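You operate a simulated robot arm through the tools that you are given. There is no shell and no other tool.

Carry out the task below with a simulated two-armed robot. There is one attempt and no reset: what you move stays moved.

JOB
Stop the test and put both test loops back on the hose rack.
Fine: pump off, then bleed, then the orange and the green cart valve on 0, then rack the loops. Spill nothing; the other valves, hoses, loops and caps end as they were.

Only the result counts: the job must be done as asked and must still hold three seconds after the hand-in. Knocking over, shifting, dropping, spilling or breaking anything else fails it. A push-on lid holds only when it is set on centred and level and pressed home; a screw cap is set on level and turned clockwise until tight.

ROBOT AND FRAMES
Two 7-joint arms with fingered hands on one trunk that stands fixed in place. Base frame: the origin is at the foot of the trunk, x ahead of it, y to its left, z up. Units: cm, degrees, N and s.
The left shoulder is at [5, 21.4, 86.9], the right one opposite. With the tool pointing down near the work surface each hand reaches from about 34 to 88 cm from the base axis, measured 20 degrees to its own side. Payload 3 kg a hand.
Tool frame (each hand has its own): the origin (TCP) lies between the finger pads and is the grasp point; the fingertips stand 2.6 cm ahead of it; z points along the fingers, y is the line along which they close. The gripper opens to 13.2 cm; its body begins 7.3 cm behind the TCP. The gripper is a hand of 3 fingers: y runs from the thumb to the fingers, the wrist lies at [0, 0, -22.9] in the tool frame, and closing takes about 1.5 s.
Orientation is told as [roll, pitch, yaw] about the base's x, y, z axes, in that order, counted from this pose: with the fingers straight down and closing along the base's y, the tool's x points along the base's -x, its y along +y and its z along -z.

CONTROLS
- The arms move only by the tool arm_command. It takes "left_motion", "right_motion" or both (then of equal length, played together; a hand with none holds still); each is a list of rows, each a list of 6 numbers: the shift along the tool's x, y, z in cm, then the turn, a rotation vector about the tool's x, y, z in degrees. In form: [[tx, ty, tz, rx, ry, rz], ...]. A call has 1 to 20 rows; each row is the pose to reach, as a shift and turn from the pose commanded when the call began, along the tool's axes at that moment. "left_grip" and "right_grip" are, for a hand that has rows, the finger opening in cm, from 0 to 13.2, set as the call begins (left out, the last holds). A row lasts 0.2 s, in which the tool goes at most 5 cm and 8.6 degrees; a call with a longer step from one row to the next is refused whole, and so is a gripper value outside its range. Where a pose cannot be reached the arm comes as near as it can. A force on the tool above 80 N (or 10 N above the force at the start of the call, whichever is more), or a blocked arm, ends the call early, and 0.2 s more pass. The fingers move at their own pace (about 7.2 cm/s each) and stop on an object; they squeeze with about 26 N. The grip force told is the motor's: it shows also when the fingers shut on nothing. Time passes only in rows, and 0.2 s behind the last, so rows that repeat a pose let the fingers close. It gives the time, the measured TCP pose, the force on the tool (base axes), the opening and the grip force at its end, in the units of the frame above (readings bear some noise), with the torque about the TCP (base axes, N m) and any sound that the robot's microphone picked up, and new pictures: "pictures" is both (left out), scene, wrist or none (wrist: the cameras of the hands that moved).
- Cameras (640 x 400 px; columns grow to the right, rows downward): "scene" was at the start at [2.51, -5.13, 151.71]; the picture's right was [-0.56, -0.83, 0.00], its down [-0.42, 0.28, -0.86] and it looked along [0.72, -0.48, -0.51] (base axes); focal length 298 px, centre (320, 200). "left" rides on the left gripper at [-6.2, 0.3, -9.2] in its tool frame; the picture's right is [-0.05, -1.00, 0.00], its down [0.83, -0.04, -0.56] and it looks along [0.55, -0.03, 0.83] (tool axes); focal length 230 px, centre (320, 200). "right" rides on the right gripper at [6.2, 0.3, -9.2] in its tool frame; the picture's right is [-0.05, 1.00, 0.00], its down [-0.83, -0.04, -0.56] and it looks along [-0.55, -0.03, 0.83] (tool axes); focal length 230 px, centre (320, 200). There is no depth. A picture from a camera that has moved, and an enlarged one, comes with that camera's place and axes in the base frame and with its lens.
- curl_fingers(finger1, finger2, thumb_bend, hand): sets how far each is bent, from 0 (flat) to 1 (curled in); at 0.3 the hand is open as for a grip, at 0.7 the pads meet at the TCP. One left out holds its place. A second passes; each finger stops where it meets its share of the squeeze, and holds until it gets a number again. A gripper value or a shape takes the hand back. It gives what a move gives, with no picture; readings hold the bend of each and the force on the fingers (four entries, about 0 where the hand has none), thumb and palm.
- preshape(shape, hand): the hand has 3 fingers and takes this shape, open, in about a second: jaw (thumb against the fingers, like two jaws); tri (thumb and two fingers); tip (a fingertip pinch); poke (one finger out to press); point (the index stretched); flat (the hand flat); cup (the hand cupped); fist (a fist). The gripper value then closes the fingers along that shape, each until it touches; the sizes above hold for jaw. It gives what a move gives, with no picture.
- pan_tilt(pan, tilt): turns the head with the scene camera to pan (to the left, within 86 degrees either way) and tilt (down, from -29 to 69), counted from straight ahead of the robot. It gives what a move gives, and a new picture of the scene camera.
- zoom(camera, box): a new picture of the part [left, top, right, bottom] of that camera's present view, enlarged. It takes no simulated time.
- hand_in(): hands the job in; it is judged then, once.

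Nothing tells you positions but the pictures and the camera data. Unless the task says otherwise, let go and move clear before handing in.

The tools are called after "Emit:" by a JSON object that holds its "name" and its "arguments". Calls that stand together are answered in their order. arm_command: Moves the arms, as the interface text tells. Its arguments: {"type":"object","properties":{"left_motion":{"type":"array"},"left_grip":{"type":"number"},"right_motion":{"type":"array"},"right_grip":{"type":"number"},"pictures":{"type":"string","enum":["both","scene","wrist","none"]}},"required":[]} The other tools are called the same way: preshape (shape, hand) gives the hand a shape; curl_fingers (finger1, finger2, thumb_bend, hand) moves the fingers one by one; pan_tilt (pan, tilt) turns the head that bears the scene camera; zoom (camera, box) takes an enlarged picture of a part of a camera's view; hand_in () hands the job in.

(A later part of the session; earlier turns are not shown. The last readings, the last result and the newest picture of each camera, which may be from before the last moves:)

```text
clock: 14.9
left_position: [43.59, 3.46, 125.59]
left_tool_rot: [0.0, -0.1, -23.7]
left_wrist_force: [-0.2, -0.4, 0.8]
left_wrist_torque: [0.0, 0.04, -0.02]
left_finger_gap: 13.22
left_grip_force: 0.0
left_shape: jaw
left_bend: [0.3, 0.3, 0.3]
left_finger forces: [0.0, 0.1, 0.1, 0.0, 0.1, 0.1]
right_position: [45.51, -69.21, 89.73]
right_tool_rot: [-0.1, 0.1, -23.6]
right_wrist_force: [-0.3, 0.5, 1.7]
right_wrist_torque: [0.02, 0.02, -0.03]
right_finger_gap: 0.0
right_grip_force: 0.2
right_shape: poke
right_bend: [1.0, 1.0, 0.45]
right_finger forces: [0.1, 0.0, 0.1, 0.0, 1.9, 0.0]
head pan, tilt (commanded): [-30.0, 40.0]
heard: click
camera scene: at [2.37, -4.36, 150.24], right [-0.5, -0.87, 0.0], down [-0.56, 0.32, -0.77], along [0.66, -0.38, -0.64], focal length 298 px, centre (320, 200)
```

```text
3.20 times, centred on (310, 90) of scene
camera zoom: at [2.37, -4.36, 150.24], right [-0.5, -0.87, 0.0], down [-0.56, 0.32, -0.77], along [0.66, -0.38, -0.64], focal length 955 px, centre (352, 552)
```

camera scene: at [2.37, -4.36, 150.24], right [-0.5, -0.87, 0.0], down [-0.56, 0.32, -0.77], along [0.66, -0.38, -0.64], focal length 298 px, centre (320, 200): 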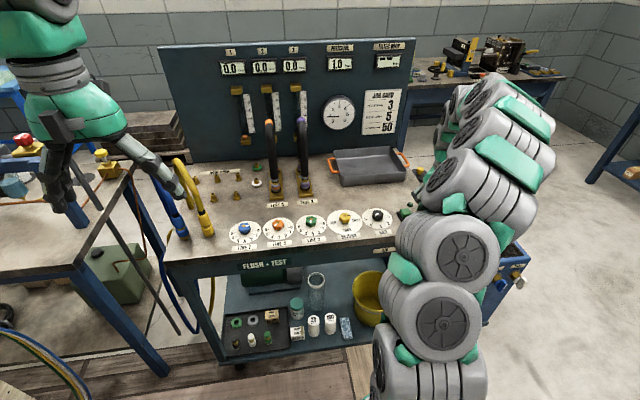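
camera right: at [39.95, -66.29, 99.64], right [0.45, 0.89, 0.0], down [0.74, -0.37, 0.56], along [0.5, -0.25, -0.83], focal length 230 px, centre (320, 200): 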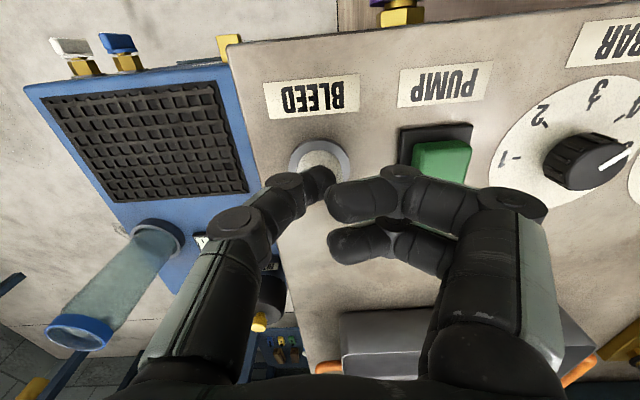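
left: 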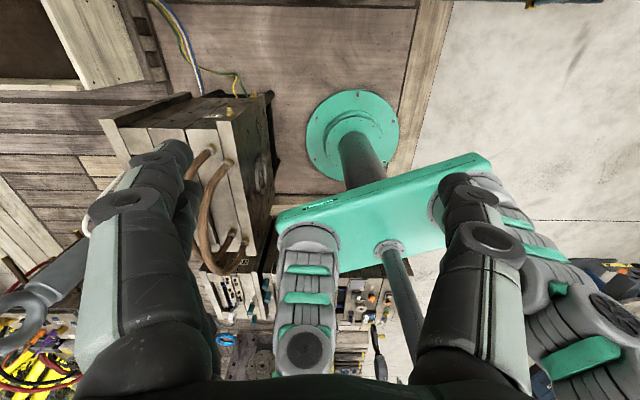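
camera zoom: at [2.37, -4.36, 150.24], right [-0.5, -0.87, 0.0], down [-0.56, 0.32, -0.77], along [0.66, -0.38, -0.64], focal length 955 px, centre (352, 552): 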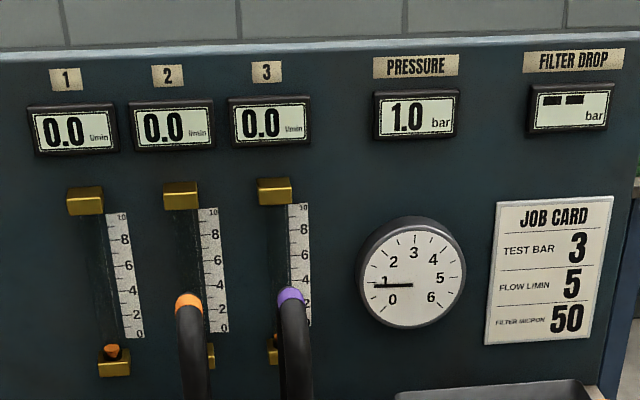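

Pressure is falling (1.0 bar), so I'll hold the button down for about two more seconds.

Emit:
{"name": "arm_command", "arguments": {"right_motion": [[0, 0, 0.05, 0, 0, 0], [0, 0, 0.05, 0, 0, 0], [0, 0, 0.05, 0, 0, 0], [0, 0, 0.05, 0, 0, 0], [0, 0, 0.05, 0, 0, 0], [0, 0, 0.05, 0, 0, 0], [0, 0, 0.05, 0, 0, 0], [0, 0, 0.05, 0, 0, 0], [0, 0, 0.05, 0, 0, 0], [0, 0, 0.05, 0, 0, 0]], "pictures": "scene"}}

Emit:
{"name": "zoom", "arguments": {"camera": "scene", "box": [210, 40, 410, 140]}}

```text
clock: 17.1
left_position: [43.46, 3.67, 125.51]
left_tool_rot: [0.0, 0.0, -23.5]
left_wrist_force: [0.8, 0.5, -0.7]
left_wrist_torque: [-0.01, -0.02, 0.01]
left_finger_gap: 13.19
left_grip_force: 0.0
left_shape: jaw
left_bend: [0.3, 0.3, 0.3]
left_finger forces: [0.1, 0.0, 0.0, 0.0, 0.0, 0.0]
right_position: [45.47, -69.03, 89.7]
right_tool_rot: [0.0, -0.1, -23.5]
right_wrist_force: [0.1, -0.5, 1.7]
right_wrist_torque: [-0.03, -0.04, 0.0]
right_finger_gap: 0.01
right_grip_force: 0.2
right_shape: poke
right_bend: [1.0, 1.0, 0.45]
right_finger forces: [0.0, 0.0, 0.0, 0.0, 1.9, 0.1]
head pan, tilt (commanded): [-30.0, 40.0]
camera scene: at [2.37, -4.36, 150.24], right [-0.5, -0.87, 0.0], down [-0.56, 0.32, -0.77], along [0.66, -0.38, -0.64], focal length 298 px, centre (320, 200)
```

scene: 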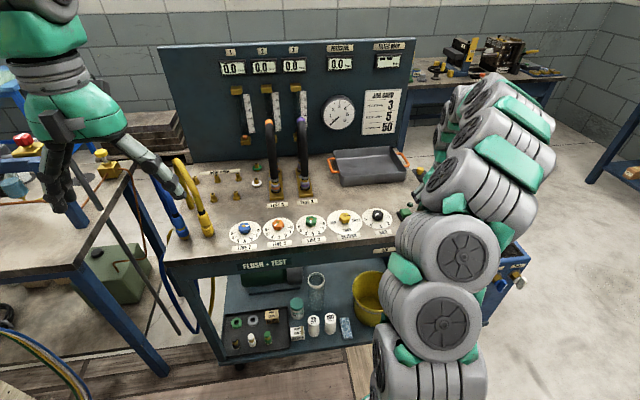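

```text
3.20 times, centred on (310, 90) of scene
camera zoom: at [2.37, -4.36, 150.24], right [-0.5, -0.87, 0.0], down [-0.56, 0.32, -0.77], along [0.66, -0.38, -0.64], focal length 955 px, centre (352, 552)
```

zoom: 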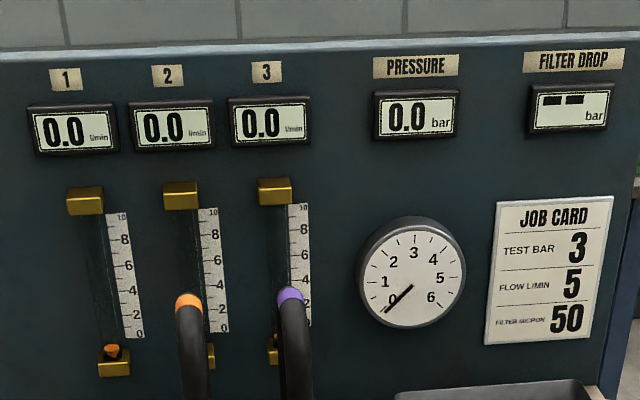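

Pressure is 0.0 bar. I'll release BLEED, rise, and go over to the LINE 2 (orange) knob with the hand reshaped as jaws.

Emit:
{"name": "arm_command", "arguments": {"right_motion": [[0, 0, -1, 0, 0, 0], [0, 0, -4, 0, 0, 0], [0, 0, -8, 0, 0, 0], [0, 0, -12, 0, 0, 0], [0, 3, -15, 0, 0, 0], [0, 7, -17, 0, 0, 0], [0, 11, -18, 0, 0, 0], [0, 15, -18, 0, 0, 0], [0, 19, -18, 0, 0, 0], [0, 23, -18, 0, 0, 0], [0, 27, -18, 0, 0, 0], [0, 31, -18, 0, 0, 0], [0, 35, -18, 0, 0, 0], [0, 39, -18, 0, 0, 0], [0, 43, -18, 0, 0, 0], [0, 46, -18, 0, 0, 0]], "pictures": "none"}}

Emit:
{"name": "preshape", "arguments": {"hand": "right", "shape": "jaw"}}

Emit:
{"name": "pan_tilt", "arguments": {"pan": -25, "tilt": 40}}

Emit:
{"name": "zoom", "arguments": {"camera": "right", "box": [0, 0, 640, 400]}}

```text
clock: 20.5
left_position: [43.48, 3.46, 125.52]
left_tool_rot: [0.0, 0.0, -23.6]
left_wrist_force: [-0.2, 0.0, 1.5]
left_wrist_torque: [0.04, -0.01, -0.02]
left_finger_gap: 13.19
left_grip_force: 0.1
left_shape: jaw
left_bend: [0.3, 0.3, 0.3]
left_finger forces: [0.0, 0.1, 0.0, 0.0, 0.0, 0.0]
right_position: [64.08, -27.06, 107.59]
right_tool_rot: [0.0, -0.1, -23.6]
right_wrist_force: [-0.4, 0.7, 0.3]
right_wrist_torque: [-0.03, 0.01, -0.01]
right_finger_gap: 0.0
right_grip_force: 0.0
right_shape: poke
right_bend: [1.0, 1.0, 0.45]
right_finger forces: [0.0, 0.1, 0.0, 0.0, 0.0, 0.1]
head pan, tilt (commanded): [-30.0, 40.0]
```

```text
clock: 21.4
left_position: [43.46, 3.61, 125.72]
left_tool_rot: [0.0, 0.1, -23.5]
left_wrist_force: [-0.1, 0.3, 0.0]
left_wrist_torque: [0.01, -0.02, 0.02]
left_finger_gap: 13.2
left_grip_force: 0.1
left_shape: jaw
left_bend: [0.3, 0.3, 0.3]
left_finger forces: [0.0, 0.0, 0.0, 0.0, 0.1, 0.0]
right_position: [63.91, -27.1, 107.62]
right_tool_rot: [0.0, 0.0, -23.6]
right_wrist_force: [-0.1, -1.1, -0.1]
right_wrist_torque: [-0.01, 0.01, -0.03]
right_finger_gap: 13.16
right_grip_force: 0.2
right_shape: jaw
right_bend: [0.3, 0.3, 0.3]
right_finger forces: [0.0, 0.0, 0.0, 0.1, 0.1, 0.1]
head pan, tilt (commanded): [-30.0, 40.0]
```

```text
clock: 22.1
left_position: [43.48, 3.6, 125.65]
left_tool_rot: [-0.1, 0.0, -23.6]
left_wrist_force: [-0.3, 0.2, 0.2]
left_wrist_torque: [0.02, 0.02, 0.0]
left_finger_gap: 13.15
left_grip_force: 0.1
left_shape: jaw
left_bend: [0.3, 0.3, 0.3]
left_finger forces: [0.1, 0.0, 0.1, 0.0, 0.0, 0.0]
right_position: [63.92, -26.92, 107.6]
right_tool_rot: [0.0, -0.1, -23.6]
right_wrist_force: [0.4, 0.5, 0.3]
right_wrist_torque: [0.0, -0.03, -0.02]
right_finger_gap: 13.17
right_grip_force: 0.2
right_shape: jaw
right_bend: [0.3, 0.3, 0.3]
right_finger forces: [0.0, 0.0, 0.1, 0.0, 0.0, 0.0]
head pan, tilt (commanded): [-25.0, 40.0]
camera scene: at [2.71, -3.71, 150.24], right [-0.42, -0.91, 0.0], down [-0.58, 0.27, -0.77], along [0.69, -0.32, -0.64], focal length 298 px, centre (320, 200)
```

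scene: 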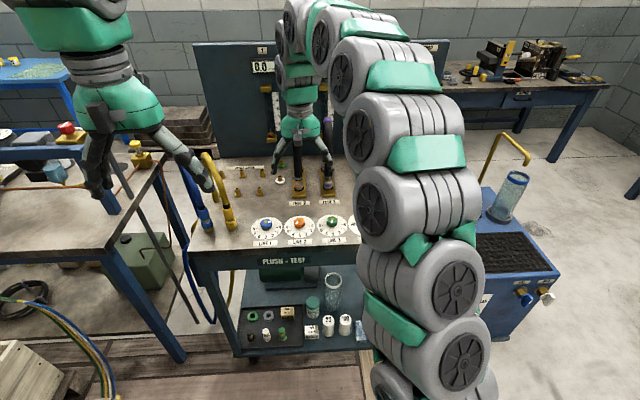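

```text
1.00 times, centred on (320, 200) of right (not enlarged: the box is as wide or as high as the picture)
camera zoom: at [58.47, -24.42, 116.86], right [0.45, 0.89, 0.0], down [0.74, -0.37, 0.56], along [0.5, -0.25, -0.83], focal length 230 px, centre (320, 200)
```

zoom: 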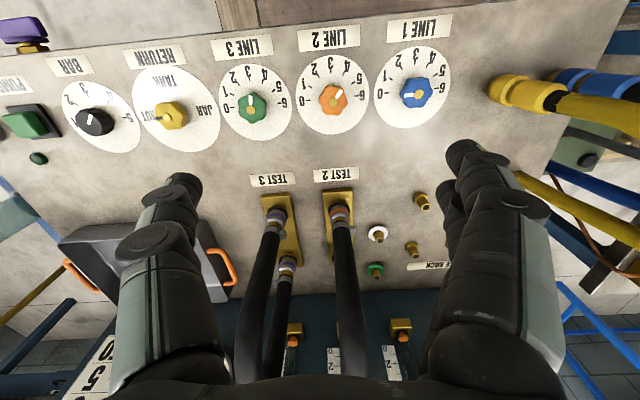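

Emit:
{"name": "zoom", "arguments": {"camera": "right", "box": [200, 50, 440, 200]}}

Emit:
{"name": "zoom", "arguments": {"camera": "right", "box": [220, 160, 460, 310]}}

Emit:
{"name": "zoom", "arguments": {"camera": "scene", "box": [200, 130, 360, 230]}}

```text
2.67 times, centred on (320, 125) of right
camera zoom: at [58.47, -24.42, 116.86], right [0.45, 0.89, 0.0], down [0.74, -0.37, 0.56], along [0.5, -0.25, -0.83], focal length 614 px, centre (320, 400)
```

zoom: 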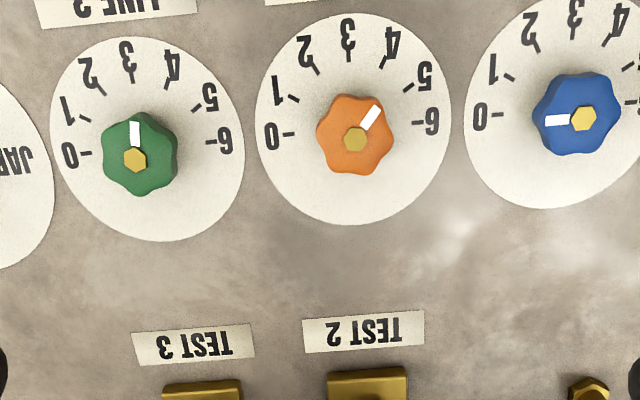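

```text
2.67 times, centred on (340, 235) of right
camera zoom: at [58.47, -24.42, 116.86], right [0.45, 0.89, 0.0], down [0.74, -0.37, 0.56], along [0.5, -0.25, -0.83], focal length 614 px, centre (267, 107)
```

zoom: 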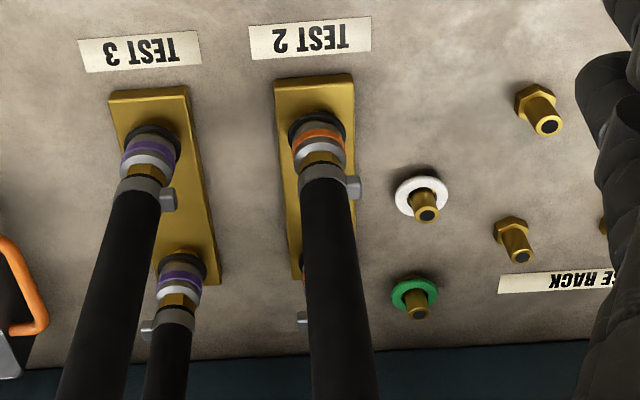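

```text
4.00 times, centred on (280, 180) of scene
camera zoom: at [2.71, -3.71, 150.24], right [-0.42, -0.91, 0.0], down [-0.58, 0.27, -0.77], along [0.69, -0.32, -0.64], focal length 1194 px, centre (480, 280)
```

zoom: 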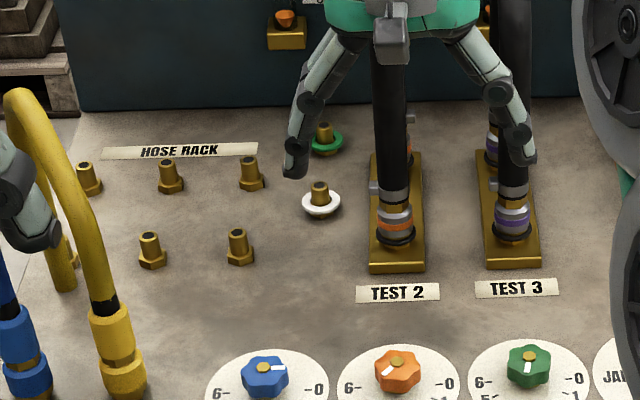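

From this view the orange knob centre is at about (u 2.3, v 68.6) in cart axes and its marker reads about 4.2, so it needs roughly 125° counter-clockwise. I'll centre above it and pre-rotate the wrist 60° clockwise for range.

Emit:
{"name": "arm_command", "arguments": {"right_motion": [[0.2, 0.3, 1, 0, 0, 7.5], [0.4, 0.6, 2, 0, 0, 15], [0.6, 0.9, 3, 0, 0, 22.5], [0.8, 1.2, 4, 0, 0, 30], [0.8, 1.45, 5, 0, 0, 37.5], [0.8, 1.45, 6, 0, 0, 45], [0.8, 1.45, 7, 0, 0, 52.5], [0.8, 1.45, 8, 0, 0, 60]], "right_grip": 7, "pictures": "both"}}

```text
clock: 23.9
left_position: [43.63, 3.54, 125.53]
left_tool_rot: [0.0, -0.1, -23.5]
left_wrist_force: [0.4, 0.6, -0.2]
left_wrist_torque: [0.04, -0.05, 0.02]
left_finger_gap: 13.17
left_grip_force: 0.2
left_shape: jaw
left_bend: [0.3, 0.3, 0.3]
left_finger forces: [0.0, 0.1, 0.0, 0.0, 0.0, 0.0]
right_position: [63.7, -25.23, 99.79]
right_tool_rot: [0.1, -0.1, -83.7]
right_wrist_force: [0.3, -0.3, -0.6]
right_wrist_torque: [-0.01, -0.02, -0.01]
right_finger_gap: 7.08
right_grip_force: 0.2
right_shape: jaw
right_bend: [0.72, 0.72, 0.7]
right_finger forces: [0.0, 0.0, 0.0, 0.0, 0.1, 0.0]
head pan, tilt (commanded): [-25.0, 40.0]
camera scene: at [2.72, -3.7, 150.24], right [-0.42, -0.91, 0.0], down [-0.58, 0.27, -0.77], along [0.69, -0.32, -0.64], focal length 298 px, centre (320, 200)
camera right: at [63.31, -19.19, 108.89], right [1.0, 0.06, 0.0], down [0.05, -0.83, 0.56], along [0.03, -0.55, -0.83], focal length 230 px, centre (320, 200)
```

scene: 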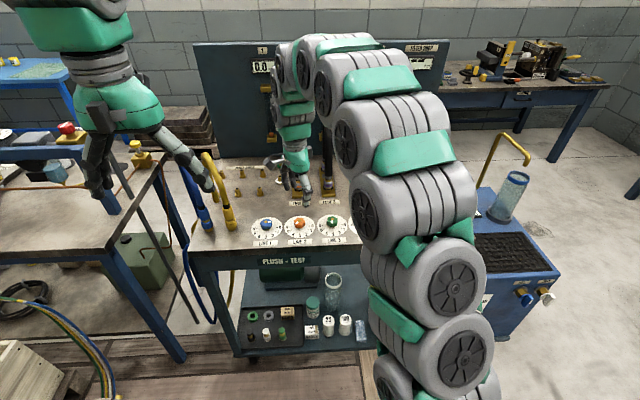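
right: 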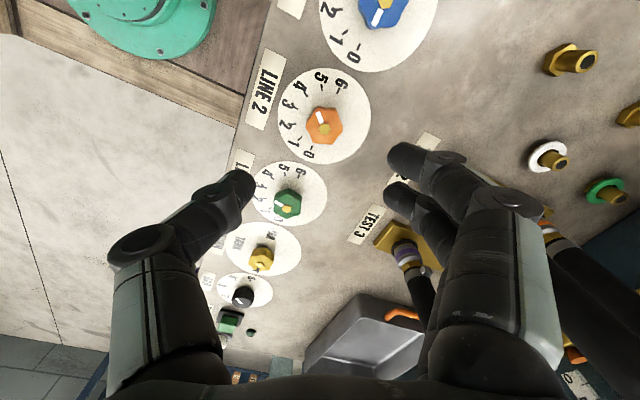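

Emit:
{"name": "zoom", "arguments": {"camera": "right", "box": [260, 60, 400, 170]}}

```text
3.64 times, centred on (330, 115) of right
camera zoom: at [63.31, -19.19, 108.89], right [1.0, 0.06, 0.0], down [0.05, -0.83, 0.56], along [0.03, -0.55, -0.83], focal length 837 px, centre (284, 509)
```

zoom: 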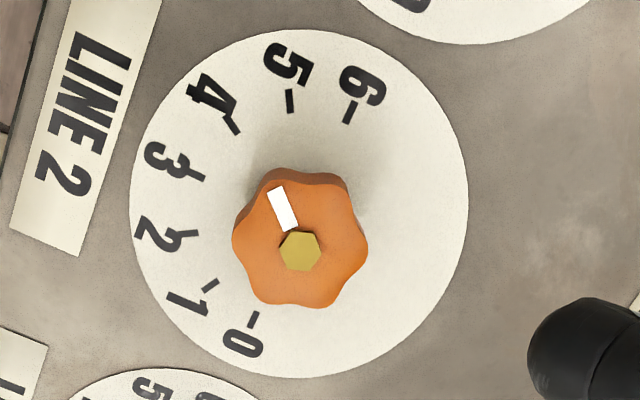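

The knob is about 0.3 cm off in each tool axis. I'll correct and descend around it with the fingers opened to 6 cm.

Emit:
{"name": "arm_command", "arguments": {"right_motion": [[0.3, 0.35, 2, 0, 0, 0], [0.3, 0.35, 4, 0, 0, 0], [0.3, 0.35, 6, 0, 0, 0], [0.3, 0.35, 7.5, 0, 0, 0]], "right_grip": 6, "pictures": "wrist"}}

Emit:
{"name": "zoom", "arguments": {"camera": "right", "box": [240, 90, 400, 210]}}

Emit:
{"name": "zoom", "arguments": {"camera": "scene", "box": [240, 170, 360, 245]}}

```text
clock: 24.9
left_position: [43.49, 3.52, 125.54]
left_tool_rot: [0.0, -0.1, -23.6]
left_wrist_force: [0.1, 1.1, -0.5]
left_wrist_torque: [-0.01, 0.01, 0.02]
left_finger_gap: 13.21
left_grip_force: 0.0
left_shape: jaw
left_bend: [0.3, 0.3, 0.3]
left_finger forces: [0.0, 0.0, 0.1, 0.0, 0.0, 0.1]
right_position: [64.06, -24.73, 92.17]
right_tool_rot: [0.1, 0.0, -83.6]
right_wrist_force: [-0.4, 0.9, -0.1]
right_wrist_torque: [0.0, 0.0, -0.01]
right_finger_gap: 6.06
right_grip_force: 0.0
right_shape: jaw
right_bend: [0.73, 0.73, 0.7]
right_finger forces: [0.0, 0.0, 0.1, 0.0, 0.0, 0.1]
head pan, tilt (commanded): [-25.0, 40.0]
camera right: at [63.7, -18.73, 101.32], right [1.0, 0.06, 0.0], down [0.05, -0.83, 0.56], along [0.03, -0.55, -0.83], focal length 230 px, centre (320, 200)
```

right: 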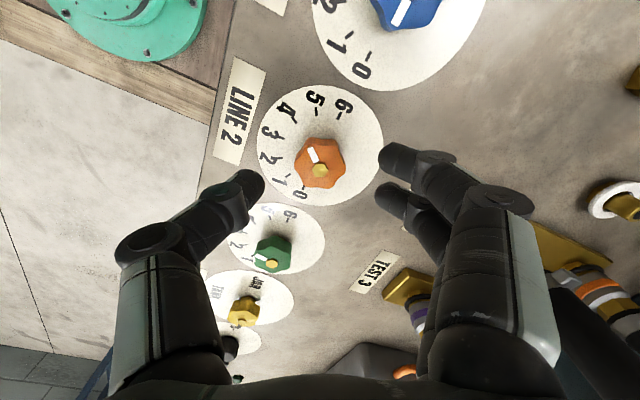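

```text
3.33 times, centred on (320, 150) of right
camera zoom: at [63.7, -18.73, 101.32], right [1.0, 0.06, 0.0], down [0.05, -0.83, 0.56], along [0.03, -0.55, -0.83], focal length 767 px, centre (320, 367)
```

zoom: 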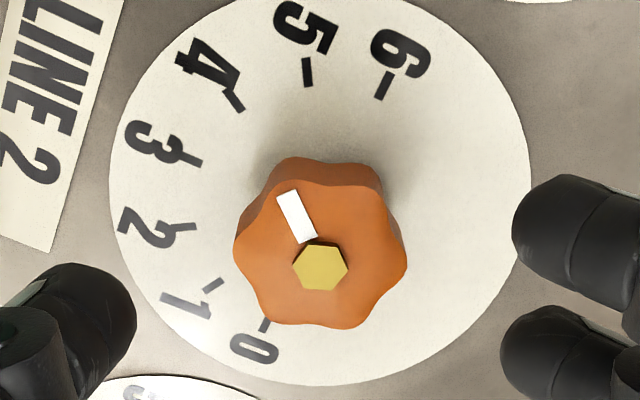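

```text
5.33 times, centred on (300, 208) of scene
camera zoom: at [2.72, -3.7, 150.24], right [-0.42, -0.91, 0.0], down [-0.58, 0.27, -0.77], along [0.69, -0.32, -0.64], focal length 1592 px, centre (427, 160)
```

zoom: 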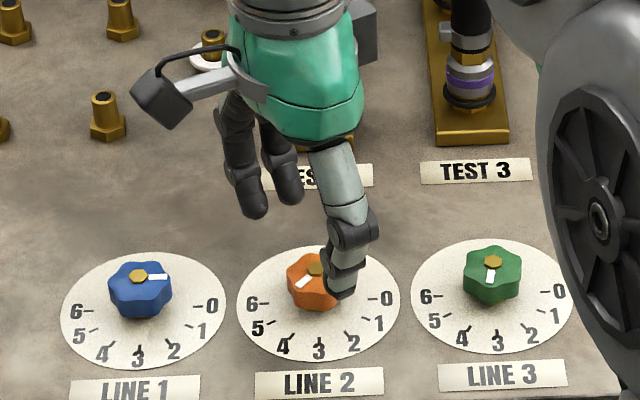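

The tool is centred on the orange knob. I'll descend to knob level and close the fingers.

Emit:
{"name": "arm_command", "arguments": {"right_motion": [[0, 0, 1.2, 0, 0, 0], [0, 0, 2.4, 0, 0, 0], [0, 0, 3.1, 0, 0, 0]], "right_grip": 6, "pictures": "wrist"}}

Emit:
{"name": "zoom", "arguments": {"camera": "right", "box": [220, 100, 420, 225]}}

Emit:
{"name": "zoom", "arguments": {"camera": "scene", "box": [240, 170, 360, 245]}}

```text
clock: 25.7
left_position: [43.51, 3.45, 125.48]
left_tool_rot: [-0.1, 0.0, -23.6]
left_wrist_force: [0.1, 0.1, -0.3]
left_wrist_torque: [-0.03, 0.02, 0.01]
left_finger_gap: 13.19
left_grip_force: 0.1
left_shape: jaw
left_bend: [0.3, 0.3, 0.3]
left_finger forces: [0.1, 0.0, 0.2, 0.0, 0.0, 0.0]
right_position: [64.13, -24.87, 88.79]
right_tool_rot: [0.0, 0.0, -83.6]
right_wrist_force: [0.7, -0.3, -0.2]
right_wrist_torque: [0.01, -0.01, 0.0]
right_finger_gap: 6.05
right_grip_force: 0.0
right_shape: jaw
right_bend: [0.73, 0.73, 0.7]
right_finger forces: [0.0, 0.0, 0.0, 0.0, 0.0, 0.0]
head pan, tilt (commanded): [-25.0, 40.0]
camera right: at [63.75, -18.78, 98.1], right [1.0, 0.06, 0.0], down [0.05, -0.83, 0.56], along [0.03, -0.55, -0.83], focal length 230 px, centre (320, 200)
```

right: 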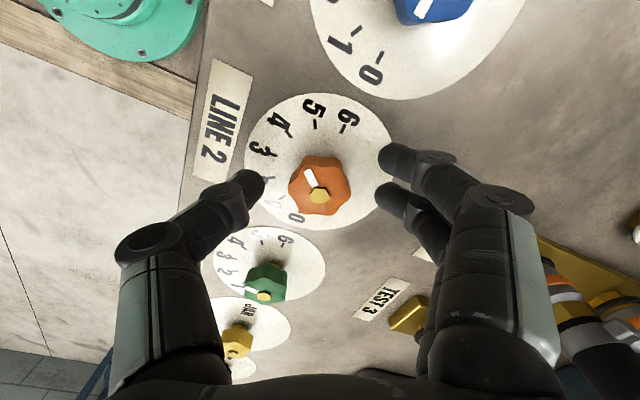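

```text
3.20 times, centred on (320, 162) of right
camera zoom: at [63.75, -18.78, 98.1], right [1.0, 0.06, 0.0], down [0.05, -0.83, 0.56], along [0.03, -0.55, -0.83], focal length 736 px, centre (320, 320)
```

zoom: 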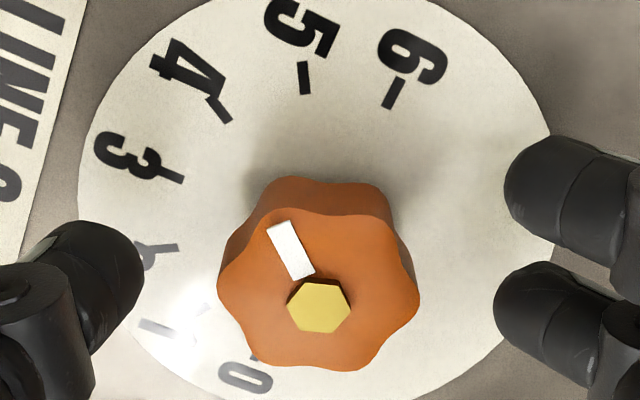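

```text
5.33 times, centred on (300, 208) of scene
camera zoom: at [2.72, -3.7, 150.24], right [-0.42, -0.91, 0.0], down [-0.58, 0.27, -0.77], along [0.69, -0.32, -0.64], focal length 1592 px, centre (427, 160)
```

zoom: 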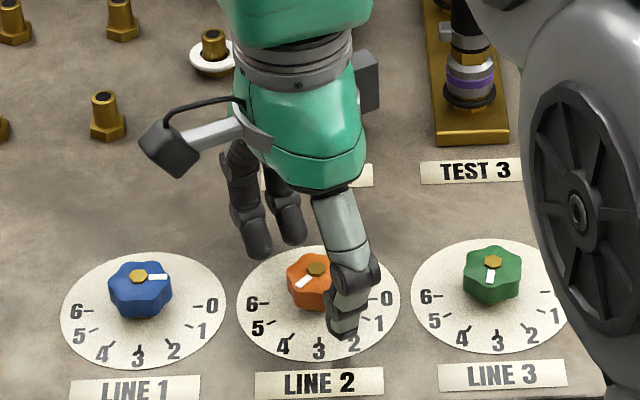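

Emit:
{"name": "arm_command", "arguments": {"right_motion": [[0, 0, 0, 0, 0, 0], [0, 0, 0, 0, 0, 0], [0, 0, 0, 0, 0, 0], [0, 0, 0, 0, 0, 0], [0, 0, 0, 0, 0, 0], [0, 0, 0, 0, 0, 0], [0, 0, 0, 0, 0, 0]], "right_grip": 2.5, "pictures": "wrist"}}

Emit:
{"name": "zoom", "arguments": {"camera": "right", "box": [220, 100, 420, 225]}}

```text
clock: 27.3
left_position: [43.54, 3.6, 125.61]
left_tool_rot: [0.0, 0.0, -23.6]
left_wrist_force: [0.3, 0.5, 0.5]
left_wrist_torque: [0.0, 0.0, 0.01]
left_finger_gap: 13.2
left_grip_force: 0.1
left_shape: jaw
left_bend: [0.3, 0.3, 0.3]
left_finger forces: [0.1, 0.1, 0.0, 0.1, 0.0, 0.1]
right_position: [64.07, -24.77, 88.76]
right_tool_rot: [0.0, 0.1, -83.6]
right_wrist_force: [-1.9, 5.5, -4.4]
right_wrist_torque: [0.09, 0.03, -0.01]
right_finger_gap: 2.17
right_grip_force: 25.7
right_shape: jaw
right_bend: [0.72, 0.73, 0.7]
right_finger forces: [11.1, 11.5, 0.1, 0.0, 23.5, 0.0]
head pan, tilt (commanded): [-25.0, 40.0]
camera right: at [63.75, -18.76, 98.14], right [1.0, 0.06, 0.0], down [0.05, -0.83, 0.55], along [0.03, -0.55, -0.83], focal length 230 px, centre (320, 200)
```

right: 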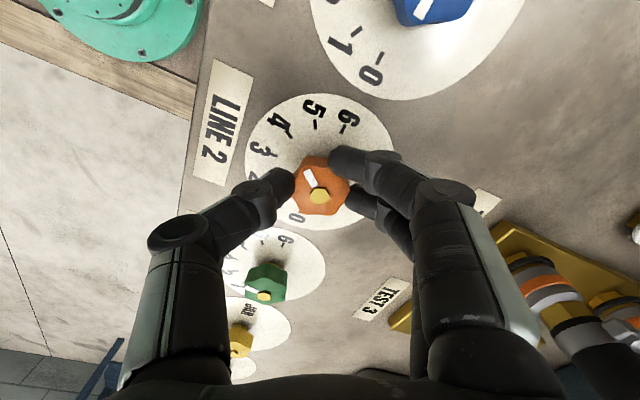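

```text
3.20 times, centred on (320, 162) of right
camera zoom: at [63.75, -18.76, 98.14], right [1.0, 0.06, 0.0], down [0.05, -0.83, 0.55], along [0.03, -0.55, -0.83], focal length 736 px, centre (320, 320)
```

zoom: 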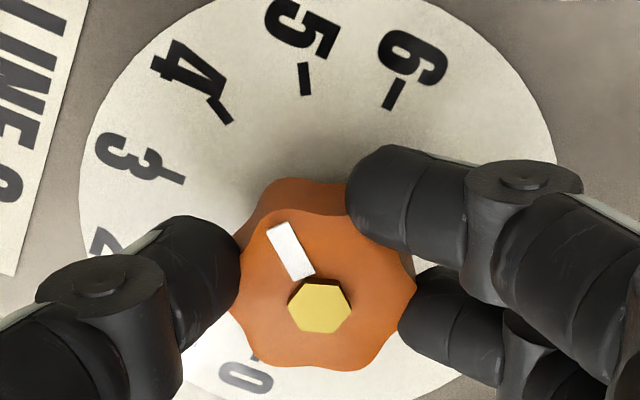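

The knob is gripped firmly. I'll rotate it counter-clockwise by 60° and check.

Emit:
{"name": "arm_command", "arguments": {"right_motion": [[0, 0, 0, 0, 0, -6], [0, 0, 0, 0, 0, -12], [0, 0, 0, 0, 0, -18], [0, 0, 0, 0, 0, -24], [0, 0, 0, 0, 0, -30], [0, 0, 0, 0, 0, -36], [0, 0, 0, 0, 0, -42], [0, 0, 0, 0, 0, -48], [0, 0, 0, 0, 0, -54], [0, 0, 0, 0, 0, -60]], "pictures": "wrist"}}

Emit:
{"name": "zoom", "arguments": {"camera": "right", "box": [220, 100, 420, 225]}}

```text
clock: 29.5
left_position: [43.45, 3.53, 125.57]
left_tool_rot: [0.1, 0.1, -23.7]
left_wrist_force: [-0.3, 0.5, 0.1]
left_wrist_torque: [-0.02, 0.02, 0.07]
left_finger_gap: 13.19
left_grip_force: 0.0
left_shape: jaw
left_bend: [0.3, 0.3, 0.3]
left_finger forces: [0.1, 0.0, 0.0, 0.0, 0.0, 0.0]
right_position: [63.92, -24.87, 89.06]
right_tool_rot: [-0.1, 0.1, -23.5]
right_wrist_force: [-42.3, 2.0, -18.4]
right_wrist_torque: [0.04, 0.75, -0.2]
right_finger_gap: 2.02
right_grip_force: 26.2
right_shape: jaw
right_bend: [0.71, 0.73, 0.7]
right_finger forces: [19.8, 7.2, 0.0, 0.0, 31.8, 0.0]
head pan, tilt (commanded): [-25.0, 40.0]
camera right: at [58.46, -22.24, 98.32], right [0.45, 0.89, 0.0], down [0.75, -0.37, 0.55], along [0.49, -0.25, -0.83], focal length 230 px, centre (320, 200)
```

right: 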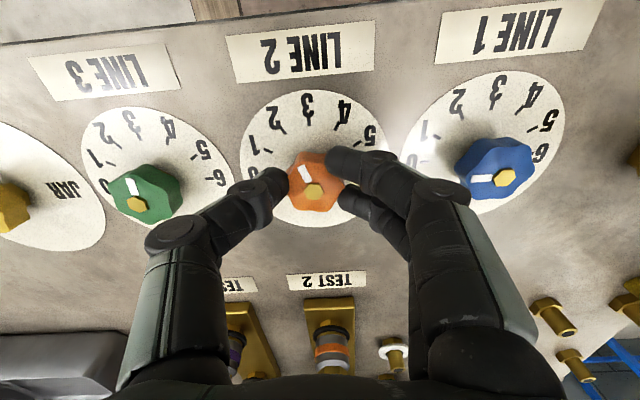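

```text
3.20 times, centred on (320, 162) of right
camera zoom: at [58.46, -22.24, 98.32], right [0.45, 0.89, 0.0], down [0.75, -0.37, 0.55], along [0.49, -0.25, -0.83], focal length 736 px, centre (320, 320)
```

zoom: 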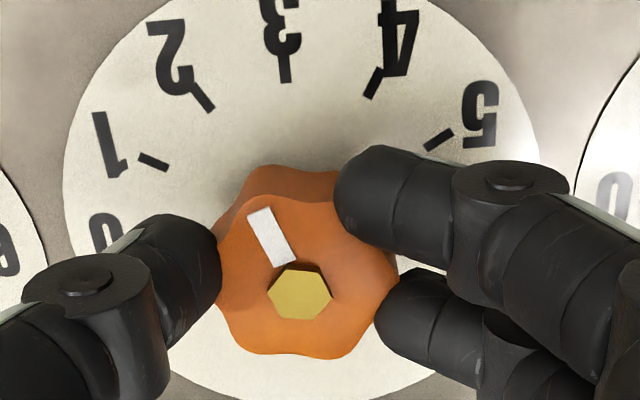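

The knob turned along (now about 2.4), but side force built up to 42 N from a small off-centre grip. I'll release, re-centre and re-grip.

Emit:
{"name": "arm_command", "arguments": {"right_motion": [[0, 0, 0, 0, 0, 0], [0, 0, 0, 0, 0, 0], [0, 0, 0, 0, 0, 0], [0, 0, 0, 0, 0, 0]], "right_grip": 6, "pictures": "wrist"}}

Emit:
{"name": "zoom", "arguments": {"camera": "right", "box": [220, 100, 420, 225]}}

```text
clock: 30.5
left_position: [43.53, 3.57, 125.56]
left_tool_rot: [0.1, 0.0, -23.6]
left_wrist_force: [0.0, -0.2, -0.1]
left_wrist_torque: [0.01, -0.01, -0.03]
left_finger_gap: 13.2
left_grip_force: 0.1
left_shape: jaw
left_bend: [0.3, 0.3, 0.3]
left_finger forces: [0.0, 0.1, 0.0, 0.0, 0.1, 0.0]
right_position: [64.11, -24.86, 89.14]
right_tool_rot: [0.0, 0.0, -23.6]
right_wrist_force: [0.1, 0.7, 0.3]
right_wrist_torque: [0.0, 0.03, 0.01]
right_finger_gap: 5.93
right_grip_force: 0.1
right_shape: jaw
right_bend: [0.73, 0.73, 0.7]
right_finger forces: [0.0, 0.1, 0.0, 0.0, 0.0, 0.0]
head pan, tilt (commanded): [-25.0, 40.0]
camera right: at [58.63, -22.18, 98.37], right [0.45, 0.89, 0.0], down [0.74, -0.37, 0.56], along [0.5, -0.25, -0.83], focal length 230 px, centre (320, 200)
```

right: 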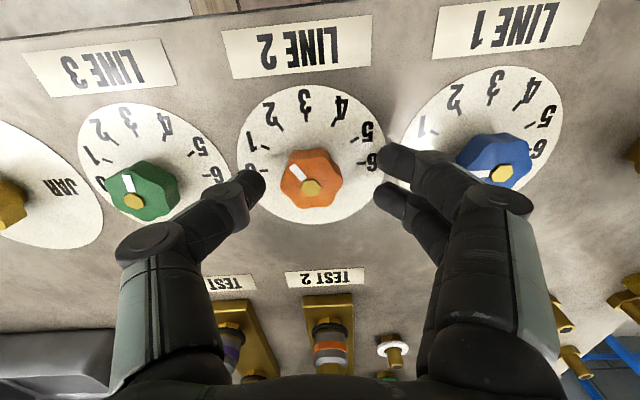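

```text
3.20 times, centred on (320, 162) of right
camera zoom: at [58.63, -22.18, 98.37], right [0.45, 0.89, 0.0], down [0.74, -0.37, 0.56], along [0.5, -0.25, -0.83], focal length 736 px, centre (320, 320)
```

zoom: 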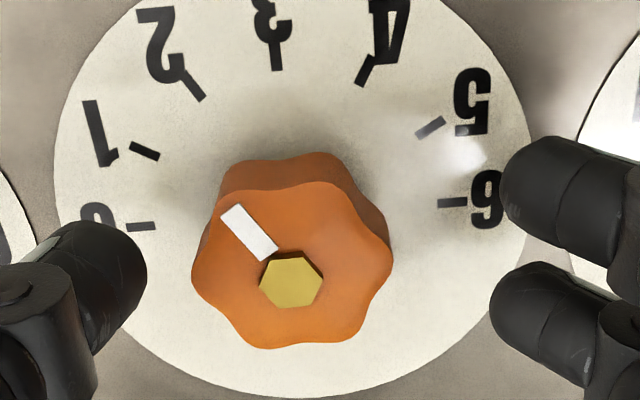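

Comparing the two views, the knob top is lower than I assumed and its true axis is at about (64.1, -25.45); the marker is now near 2. I'll re-centre on that axis and lower slightly.

Emit:
{"name": "arm_command", "arguments": {"right_motion": [[-0.12, -0.27, 0.3, 0, 0, 0], [-0.24, -0.54, 0.6, 0, 0, 0], [-0.24, -0.54, 0.6, 0, 0, 0]], "right_grip": 6, "pictures": "none"}}

Emit:
{"name": "zoom", "arguments": {"camera": "right", "box": [220, 100, 420, 225]}}

Emit:
{"name": "zoom", "arguments": {"camera": "scene", "box": [240, 170, 360, 245]}}

```text
clock: 31.3
left_position: [43.56, 3.52, 125.58]
left_tool_rot: [0.0, 0.0, -23.5]
left_wrist_force: [0.5, -1.1, 0.1]
left_wrist_torque: [0.01, -0.03, 0.0]
left_finger_gap: 13.18
left_grip_force: 0.0
left_shape: jaw
left_bend: [0.3, 0.3, 0.3]
left_finger forces: [0.1, 0.0, 0.1, 0.1, 0.0, 0.1]
right_position: [64.15, -25.4, 88.52]
right_tool_rot: [0.1, 0.0, -23.6]
right_wrist_force: [0.3, 1.1, -1.5]
right_wrist_torque: [-0.03, 0.02, 0.0]
right_finger_gap: 5.94
right_grip_force: 0.1
right_shape: jaw
right_bend: [0.73, 0.73, 0.7]
right_finger forces: [0.1, 0.0, 0.0, 0.1, 0.0, 0.0]
head pan, tilt (commanded): [-25.0, 40.0]
```

```text
3.20 times, centred on (320, 162) of right
camera zoom: at [58.63, -22.78, 97.79], right [0.45, 0.89, 0.0], down [0.74, -0.37, 0.56], along [0.5, -0.25, -0.83], focal length 736 px, centre (320, 320)
```

zoom: 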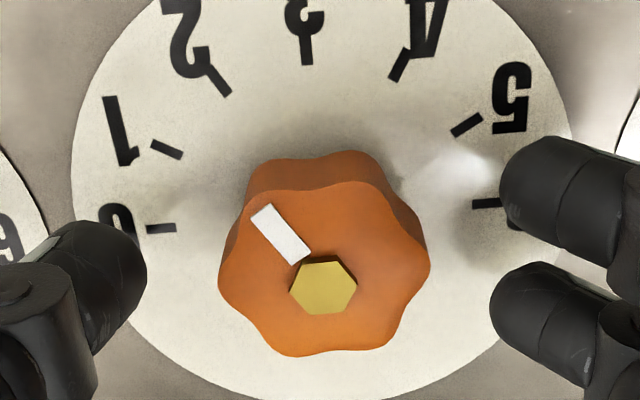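

```text
5.33 times, centred on (300, 208) of scene
camera zoom: at [2.71, -3.7, 150.24], right [-0.42, -0.91, 0.0], down [-0.58, 0.27, -0.77], along [0.69, -0.32, -0.64], focal length 1592 px, centre (427, 160)
```

zoom: 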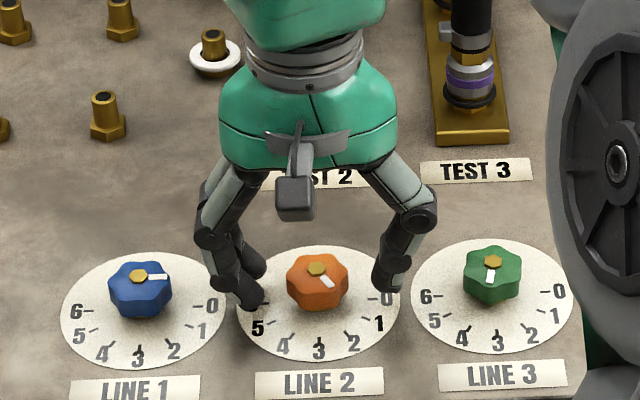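

The marker is near 2 and the hand is centred. Closing and turning 30° further counter-clockwise.

Emit:
{"name": "arm_command", "arguments": {"right_motion": [[0, 0, 0, 0, 0, 0], [0, 0, 0, 0, 0, 0], [0, 0, 0, 0, 0, 0], [0, 0, 0, 0, 0, 0], [0, 0, 0, 0, 0, 0], [0, 0, 0, 0, 0, 0], [0, 0, 0, 0, 0, -5], [0, 0, 0, 0, 0, -10], [0, 0, 0, 0, 0, -15], [0, 0, 0, 0, 0, -20], [0, 0, 0, 0, 0, -25], [0, 0, 0, 0, 0, -30], [0, 0, 0, 0, 0, -30]], "right_grip": 2.5, "pictures": "none"}}

Emit:
{"name": "zoom", "arguments": {"camera": "right", "box": [220, 100, 420, 225]}}

```text
clock: 34.1
left_position: [43.48, 3.5, 125.61]
left_tool_rot: [0.0, 0.0, -23.6]
left_wrist_force: [0.7, 0.5, -0.1]
left_wrist_torque: [0.03, -0.01, 0.03]
left_finger_gap: 13.19
left_grip_force: 0.0
left_shape: jaw
left_bend: [0.3, 0.3, 0.3]
left_finger forces: [0.0, 0.0, 0.0, 0.0, 0.1, 0.0]
right_position: [64.1, -25.48, 88.58]
right_tool_rot: [0.0, 0.0, 6.4]
right_wrist_force: [13.6, 0.8, -4.2]
right_wrist_torque: [0.02, -0.19, 0.0]
right_finger_gap: 2.38
right_grip_force: 26.3
right_shape: jaw
right_bend: [0.73, 0.73, 0.7]
right_finger forces: [10.1, 14.8, 0.0, 0.1, 25.0, 0.1]
head pan, tilt (commanded): [-25.0, 40.0]
```

```text
3.20 times, centred on (320, 162) of right
camera zoom: at [57.94, -25.9, 97.79], right [-0.06, 1.0, 0.0], down [0.83, 0.05, 0.56], along [0.55, 0.03, -0.83], focal length 736 px, centre (320, 320)
```

zoom: 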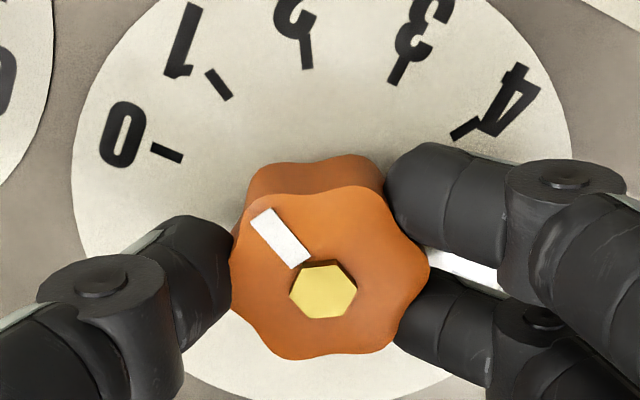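

The marker is at about 1.0 now, so 30° more brings it to 0.

Emit:
{"name": "arm_command", "arguments": {"right_motion": [[0, 0, 0, 0, 0, -5], [0, 0, 0, 0, 0, -10], [0, 0, 0, 0, 0, -15], [0, 0, 0, 0, 0, -20], [0, 0, 0, 0, 0, -25], [0, 0, 0, 0, 0, -30], [0, 0, 0, 0, 0, -30]], "pictures": "none"}}

Emit:
{"name": "zoom", "arguments": {"camera": "right", "box": [220, 100, 420, 225]}}

Emit:
{"name": "zoom", "arguments": {"camera": "scene", "box": [240, 170, 360, 245]}}

```text
clock: 35.7
left_position: [43.49, 3.56, 125.54]
left_tool_rot: [0.0, 0.0, -23.6]
left_wrist_force: [-0.4, 0.8, 0.2]
left_wrist_torque: [-0.01, 0.0, -0.01]
left_finger_gap: 13.19
left_grip_force: 0.1
left_shape: jaw
left_bend: [0.3, 0.3, 0.3]
left_finger forces: [0.0, 0.0, 0.0, 0.0, 0.0, 0.0]
right_position: [64.11, -25.43, 88.42]
right_tool_rot: [-0.1, -0.3, 36.6]
right_wrist_force: [13.5, 11.6, 13.3]
right_wrist_torque: [0.25, -0.2, -0.11]
right_finger_gap: 2.43
right_grip_force: 25.8
right_shape: jaw
right_bend: [0.73, 0.73, 0.7]
right_finger forces: [11.1, 20.1, 0.0, 0.0, 26.7, 0.0]
head pan, tilt (commanded): [-25.0, 40.0]
```

```text
3.20 times, centred on (320, 162) of right
camera zoom: at [58.96, -28.97, 97.68], right [-0.55, 0.83, 0.0], down [0.69, 0.46, 0.56], along [0.46, 0.31, -0.83], focal length 736 px, centre (320, 320)
```

zoom: 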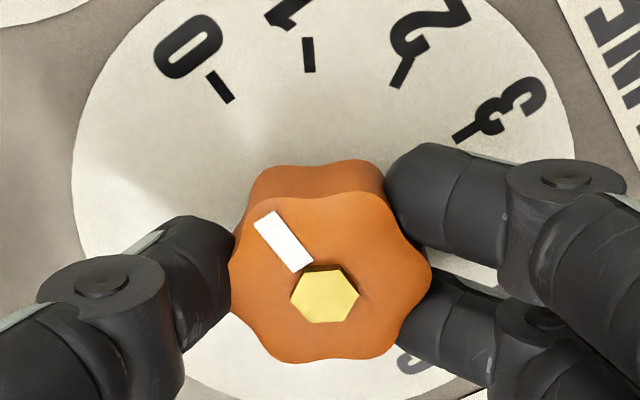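

```text
5.33 times, centred on (300, 208) of scene
camera zoom: at [2.72, -3.68, 150.24], right [-0.42, -0.91, 0.0], down [-0.58, 0.27, -0.77], along [0.69, -0.32, -0.64], focal length 1592 px, centre (427, 160)
```

zoom: 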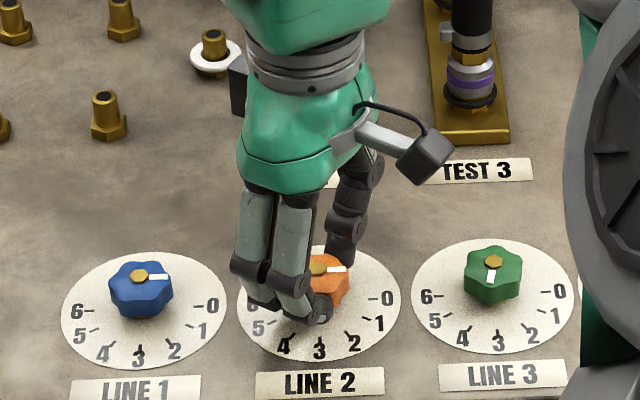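

The marker sits on 0. I'll release and verify it doesn't spring away.

Emit:
{"name": "arm_command", "arguments": {"right_motion": [[0, 0, 0, 0, 0, 0], [0, 0, 0, 0, 0, 0], [0, 0, 0, 0, 0, 0], [0, 0, 0, 0, 0, 0], [0, 0, -2, 0, 0, 0], [0, 0, -5, 0, 0, 0], [0, 0, -9, 0, 0, 0]], "right_grip": 6.5, "pictures": "none"}}

Emit:
{"name": "zoom", "arguments": {"camera": "right", "box": [160, 50, 480, 250]}}

Emit:
{"name": "zoom", "arguments": {"camera": "scene", "box": [240, 170, 360, 245]}}

```text
clock: 37.3
left_position: [43.49, 3.46, 125.42]
left_tool_rot: [0.0, 0.0, -23.5]
left_wrist_force: [-0.5, 0.0, -0.1]
left_wrist_torque: [0.0, -0.01, 0.02]
left_finger_gap: 13.17
left_grip_force: 0.2
left_shape: jaw
left_bend: [0.3, 0.3, 0.3]
left_finger forces: [0.0, 0.0, 0.0, 0.0, 0.0, 0.0]
right_position: [64.25, -25.32, 97.58]
right_tool_rot: [0.0, -0.1, 36.4]
right_wrist_force: [-0.5, 0.6, 0.1]
right_wrist_torque: [-0.01, -0.04, -0.02]
right_finger_gap: 6.45
right_grip_force: 0.1
right_shape: jaw
right_bend: [0.73, 0.73, 0.7]
right_finger forces: [0.0, 0.0, 0.0, 0.0, 0.0, 0.1]
head pan, tilt (commanded): [-25.0, 40.0]
```

```text
2.00 times, centred on (320, 150) of right
camera zoom: at [59.01, -28.79, 106.78], right [-0.55, 0.83, 0.0], down [0.69, 0.46, 0.56], along [0.46, 0.31, -0.83], focal length 460 px, centre (320, 300)
```

zoom: 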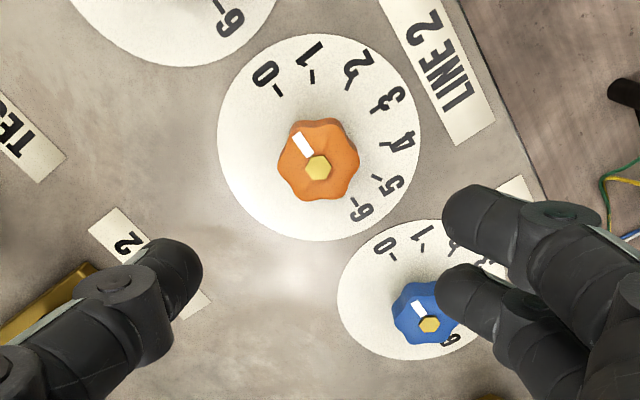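

```text
5.33 times, centred on (300, 208) of scene
camera zoom: at [2.71, -3.7, 150.24], right [-0.42, -0.91, 0.0], down [-0.58, 0.27, -0.77], along [0.69, -0.32, -0.64], focal length 1592 px, centre (427, 160)
```

zoom: 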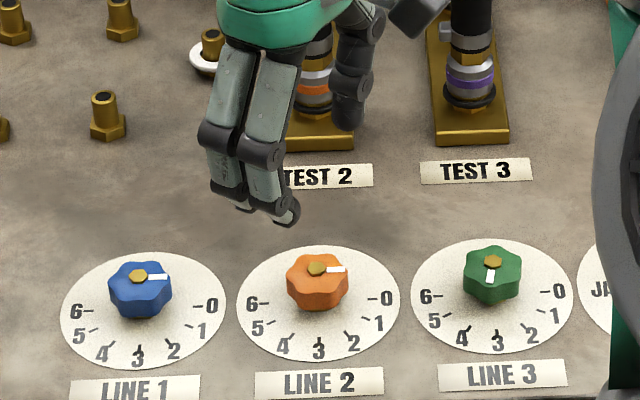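

Orange is on 0, matching the blue knob's marker direction. Green is about 3.4, so it needs ~103° counter-clockwise. I'll move above it while turning the wrist back to get range.

Emit:
{"name": "arm_command", "arguments": {"right_motion": [[0.68, -0.39, 0, 0, 0, 7.9], [1.35, -0.77, 0, 0, 0, 15.8], [2.03, -1.16, 0, 0, 0, 23.7], [2.7, -1.54, 0, 0, 0, 31.5], [3.38, -1.93, 0, 0, 0, 39.4], [4.06, -2.32, 0, 0, 0, 47.3], [4.73, -2.7, 0, 0, 0, 55.2], [5.41, -3.09, 0, 0, 0, 63.1], [6.09, -3.48, 0, 0, 0, 71], [6.76, -3.86, 0, 0, 0, 78.8], [7.44, -4.25, 0, 0, 0, 86.7], [8.11, -4.63, 0, 0, 0, 94.6], [8.79, -5.02, 0, 0, 0, 102.5]], "right_grip": 6, "pictures": "none"}}

Emit:
{"name": "zoom", "arguments": {"camera": "right", "box": [220, 50, 420, 175]}}

```text
clock: 40.1
left_position: [43.48, 3.42, 125.52]
left_tool_rot: [0.1, 0.0, -23.6]
left_wrist_force: [-0.3, 1.1, -0.6]
left_wrist_torque: [-0.03, 0.02, -0.01]
left_finger_gap: 13.19
left_grip_force: 0.0
left_shape: jaw
left_bend: [0.3, 0.3, 0.3]
left_finger forces: [0.0, 0.0, 0.0, 0.0, 0.0, 0.0]
right_position: [60.02, -34.85, 97.45]
right_tool_rot: [0.0, -0.1, -66.3]
right_wrist_force: [0.2, 0.3, -0.4]
right_wrist_torque: [0.01, 0.01, 0.01]
right_finger_gap: 6.07
right_grip_force: 0.1
right_shape: jaw
right_bend: [0.73, 0.73, 0.7]
right_finger forces: [0.0, 0.1, 0.0, 0.0, 0.0, 0.0]
head pan, tilt (commanded): [-25.0, 40.0]
```

```text
3.20 times, centred on (320, 112) of right
camera zoom: at [57.83, -29.22, 106.69], right [0.93, 0.36, 0.0], down [0.3, -0.78, 0.56], along [0.2, -0.52, -0.83], focal length 736 px, centre (320, 480)
```

zoom: 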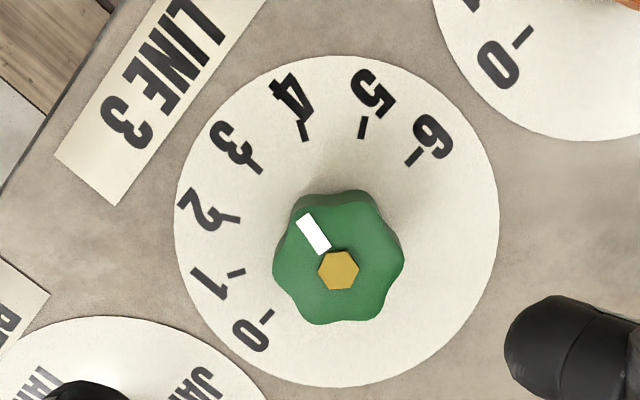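

Centred within half a centimetre of the green knob. Correcting the offset and descending to knob level.

Emit:
{"name": "arm_command", "arguments": {"right_motion": [[0.25, 0.38, 2, 0, 0, 0], [0.25, 0.38, 4, 0, 0, 0], [0.25, 0.38, 6, 0, 0, 0], [0.25, 0.38, 7.5, 0, 0, 0], [0.25, 0.38, 8.5, 0, 0, 0], [0.25, 0.38, 8.95, 0, 0, 0]], "right_grip": 6, "pictures": "none"}}

Emit:
{"name": "zoom", "arguments": {"camera": "right", "box": [220, 100, 420, 225]}}

Emit:
{"name": "zoom", "arguments": {"camera": "scene", "box": [260, 170, 380, 245]}}

```text
clock: 41.5
left_position: [43.53, 3.54, 125.62]
left_tool_rot: [0.0, 0.0, -23.6]
left_wrist_force: [-0.5, -0.3, 0.7]
left_wrist_torque: [0.05, 0.02, -0.01]
left_finger_gap: 13.22
left_grip_force: 0.0
left_shape: jaw
left_bend: [0.3, 0.3, 0.3]
left_finger forces: [0.0, 0.1, 0.1, 0.1, 0.0, 0.1]
right_position: [60.33, -34.39, 88.44]
right_tool_rot: [0.0, 0.0, -66.1]
right_wrist_force: [0.7, 0.2, -0.5]
right_wrist_torque: [-0.04, 0.02, 0.01]
right_finger_gap: 6.07
right_grip_force: 0.0
right_shape: jaw
right_bend: [0.73, 0.73, 0.7]
right_finger forces: [0.0, 0.0, 0.0, 0.1, 0.0, 0.1]
head pan, tilt (commanded): [-25.0, 40.0]
```

```text
3.20 times, centred on (320, 162) of right
camera zoom: at [57.99, -28.74, 97.71], right [0.93, 0.36, 0.0], down [0.3, -0.78, 0.55], along [0.2, -0.52, -0.83], focal length 736 px, centre (320, 320)
```

zoom: 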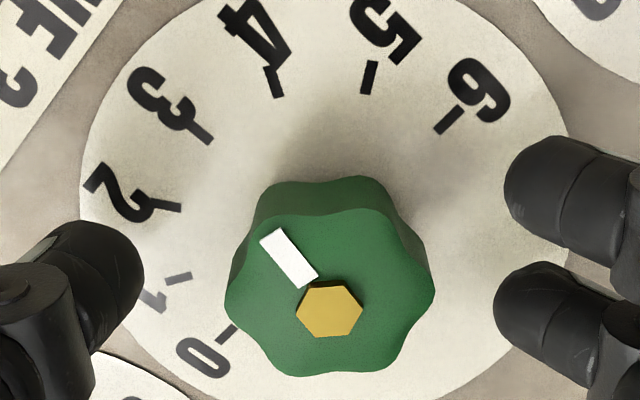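

```text
5.33 times, centred on (320, 208) of scene
camera zoom: at [2.72, -3.7, 150.24], right [-0.42, -0.91, 0.0], down [-0.58, 0.27, -0.77], along [0.69, -0.32, -0.64], focal length 1592 px, centre (320, 160)
```

zoom: 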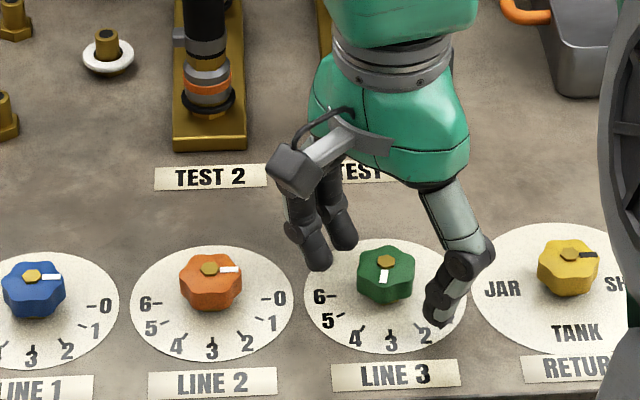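

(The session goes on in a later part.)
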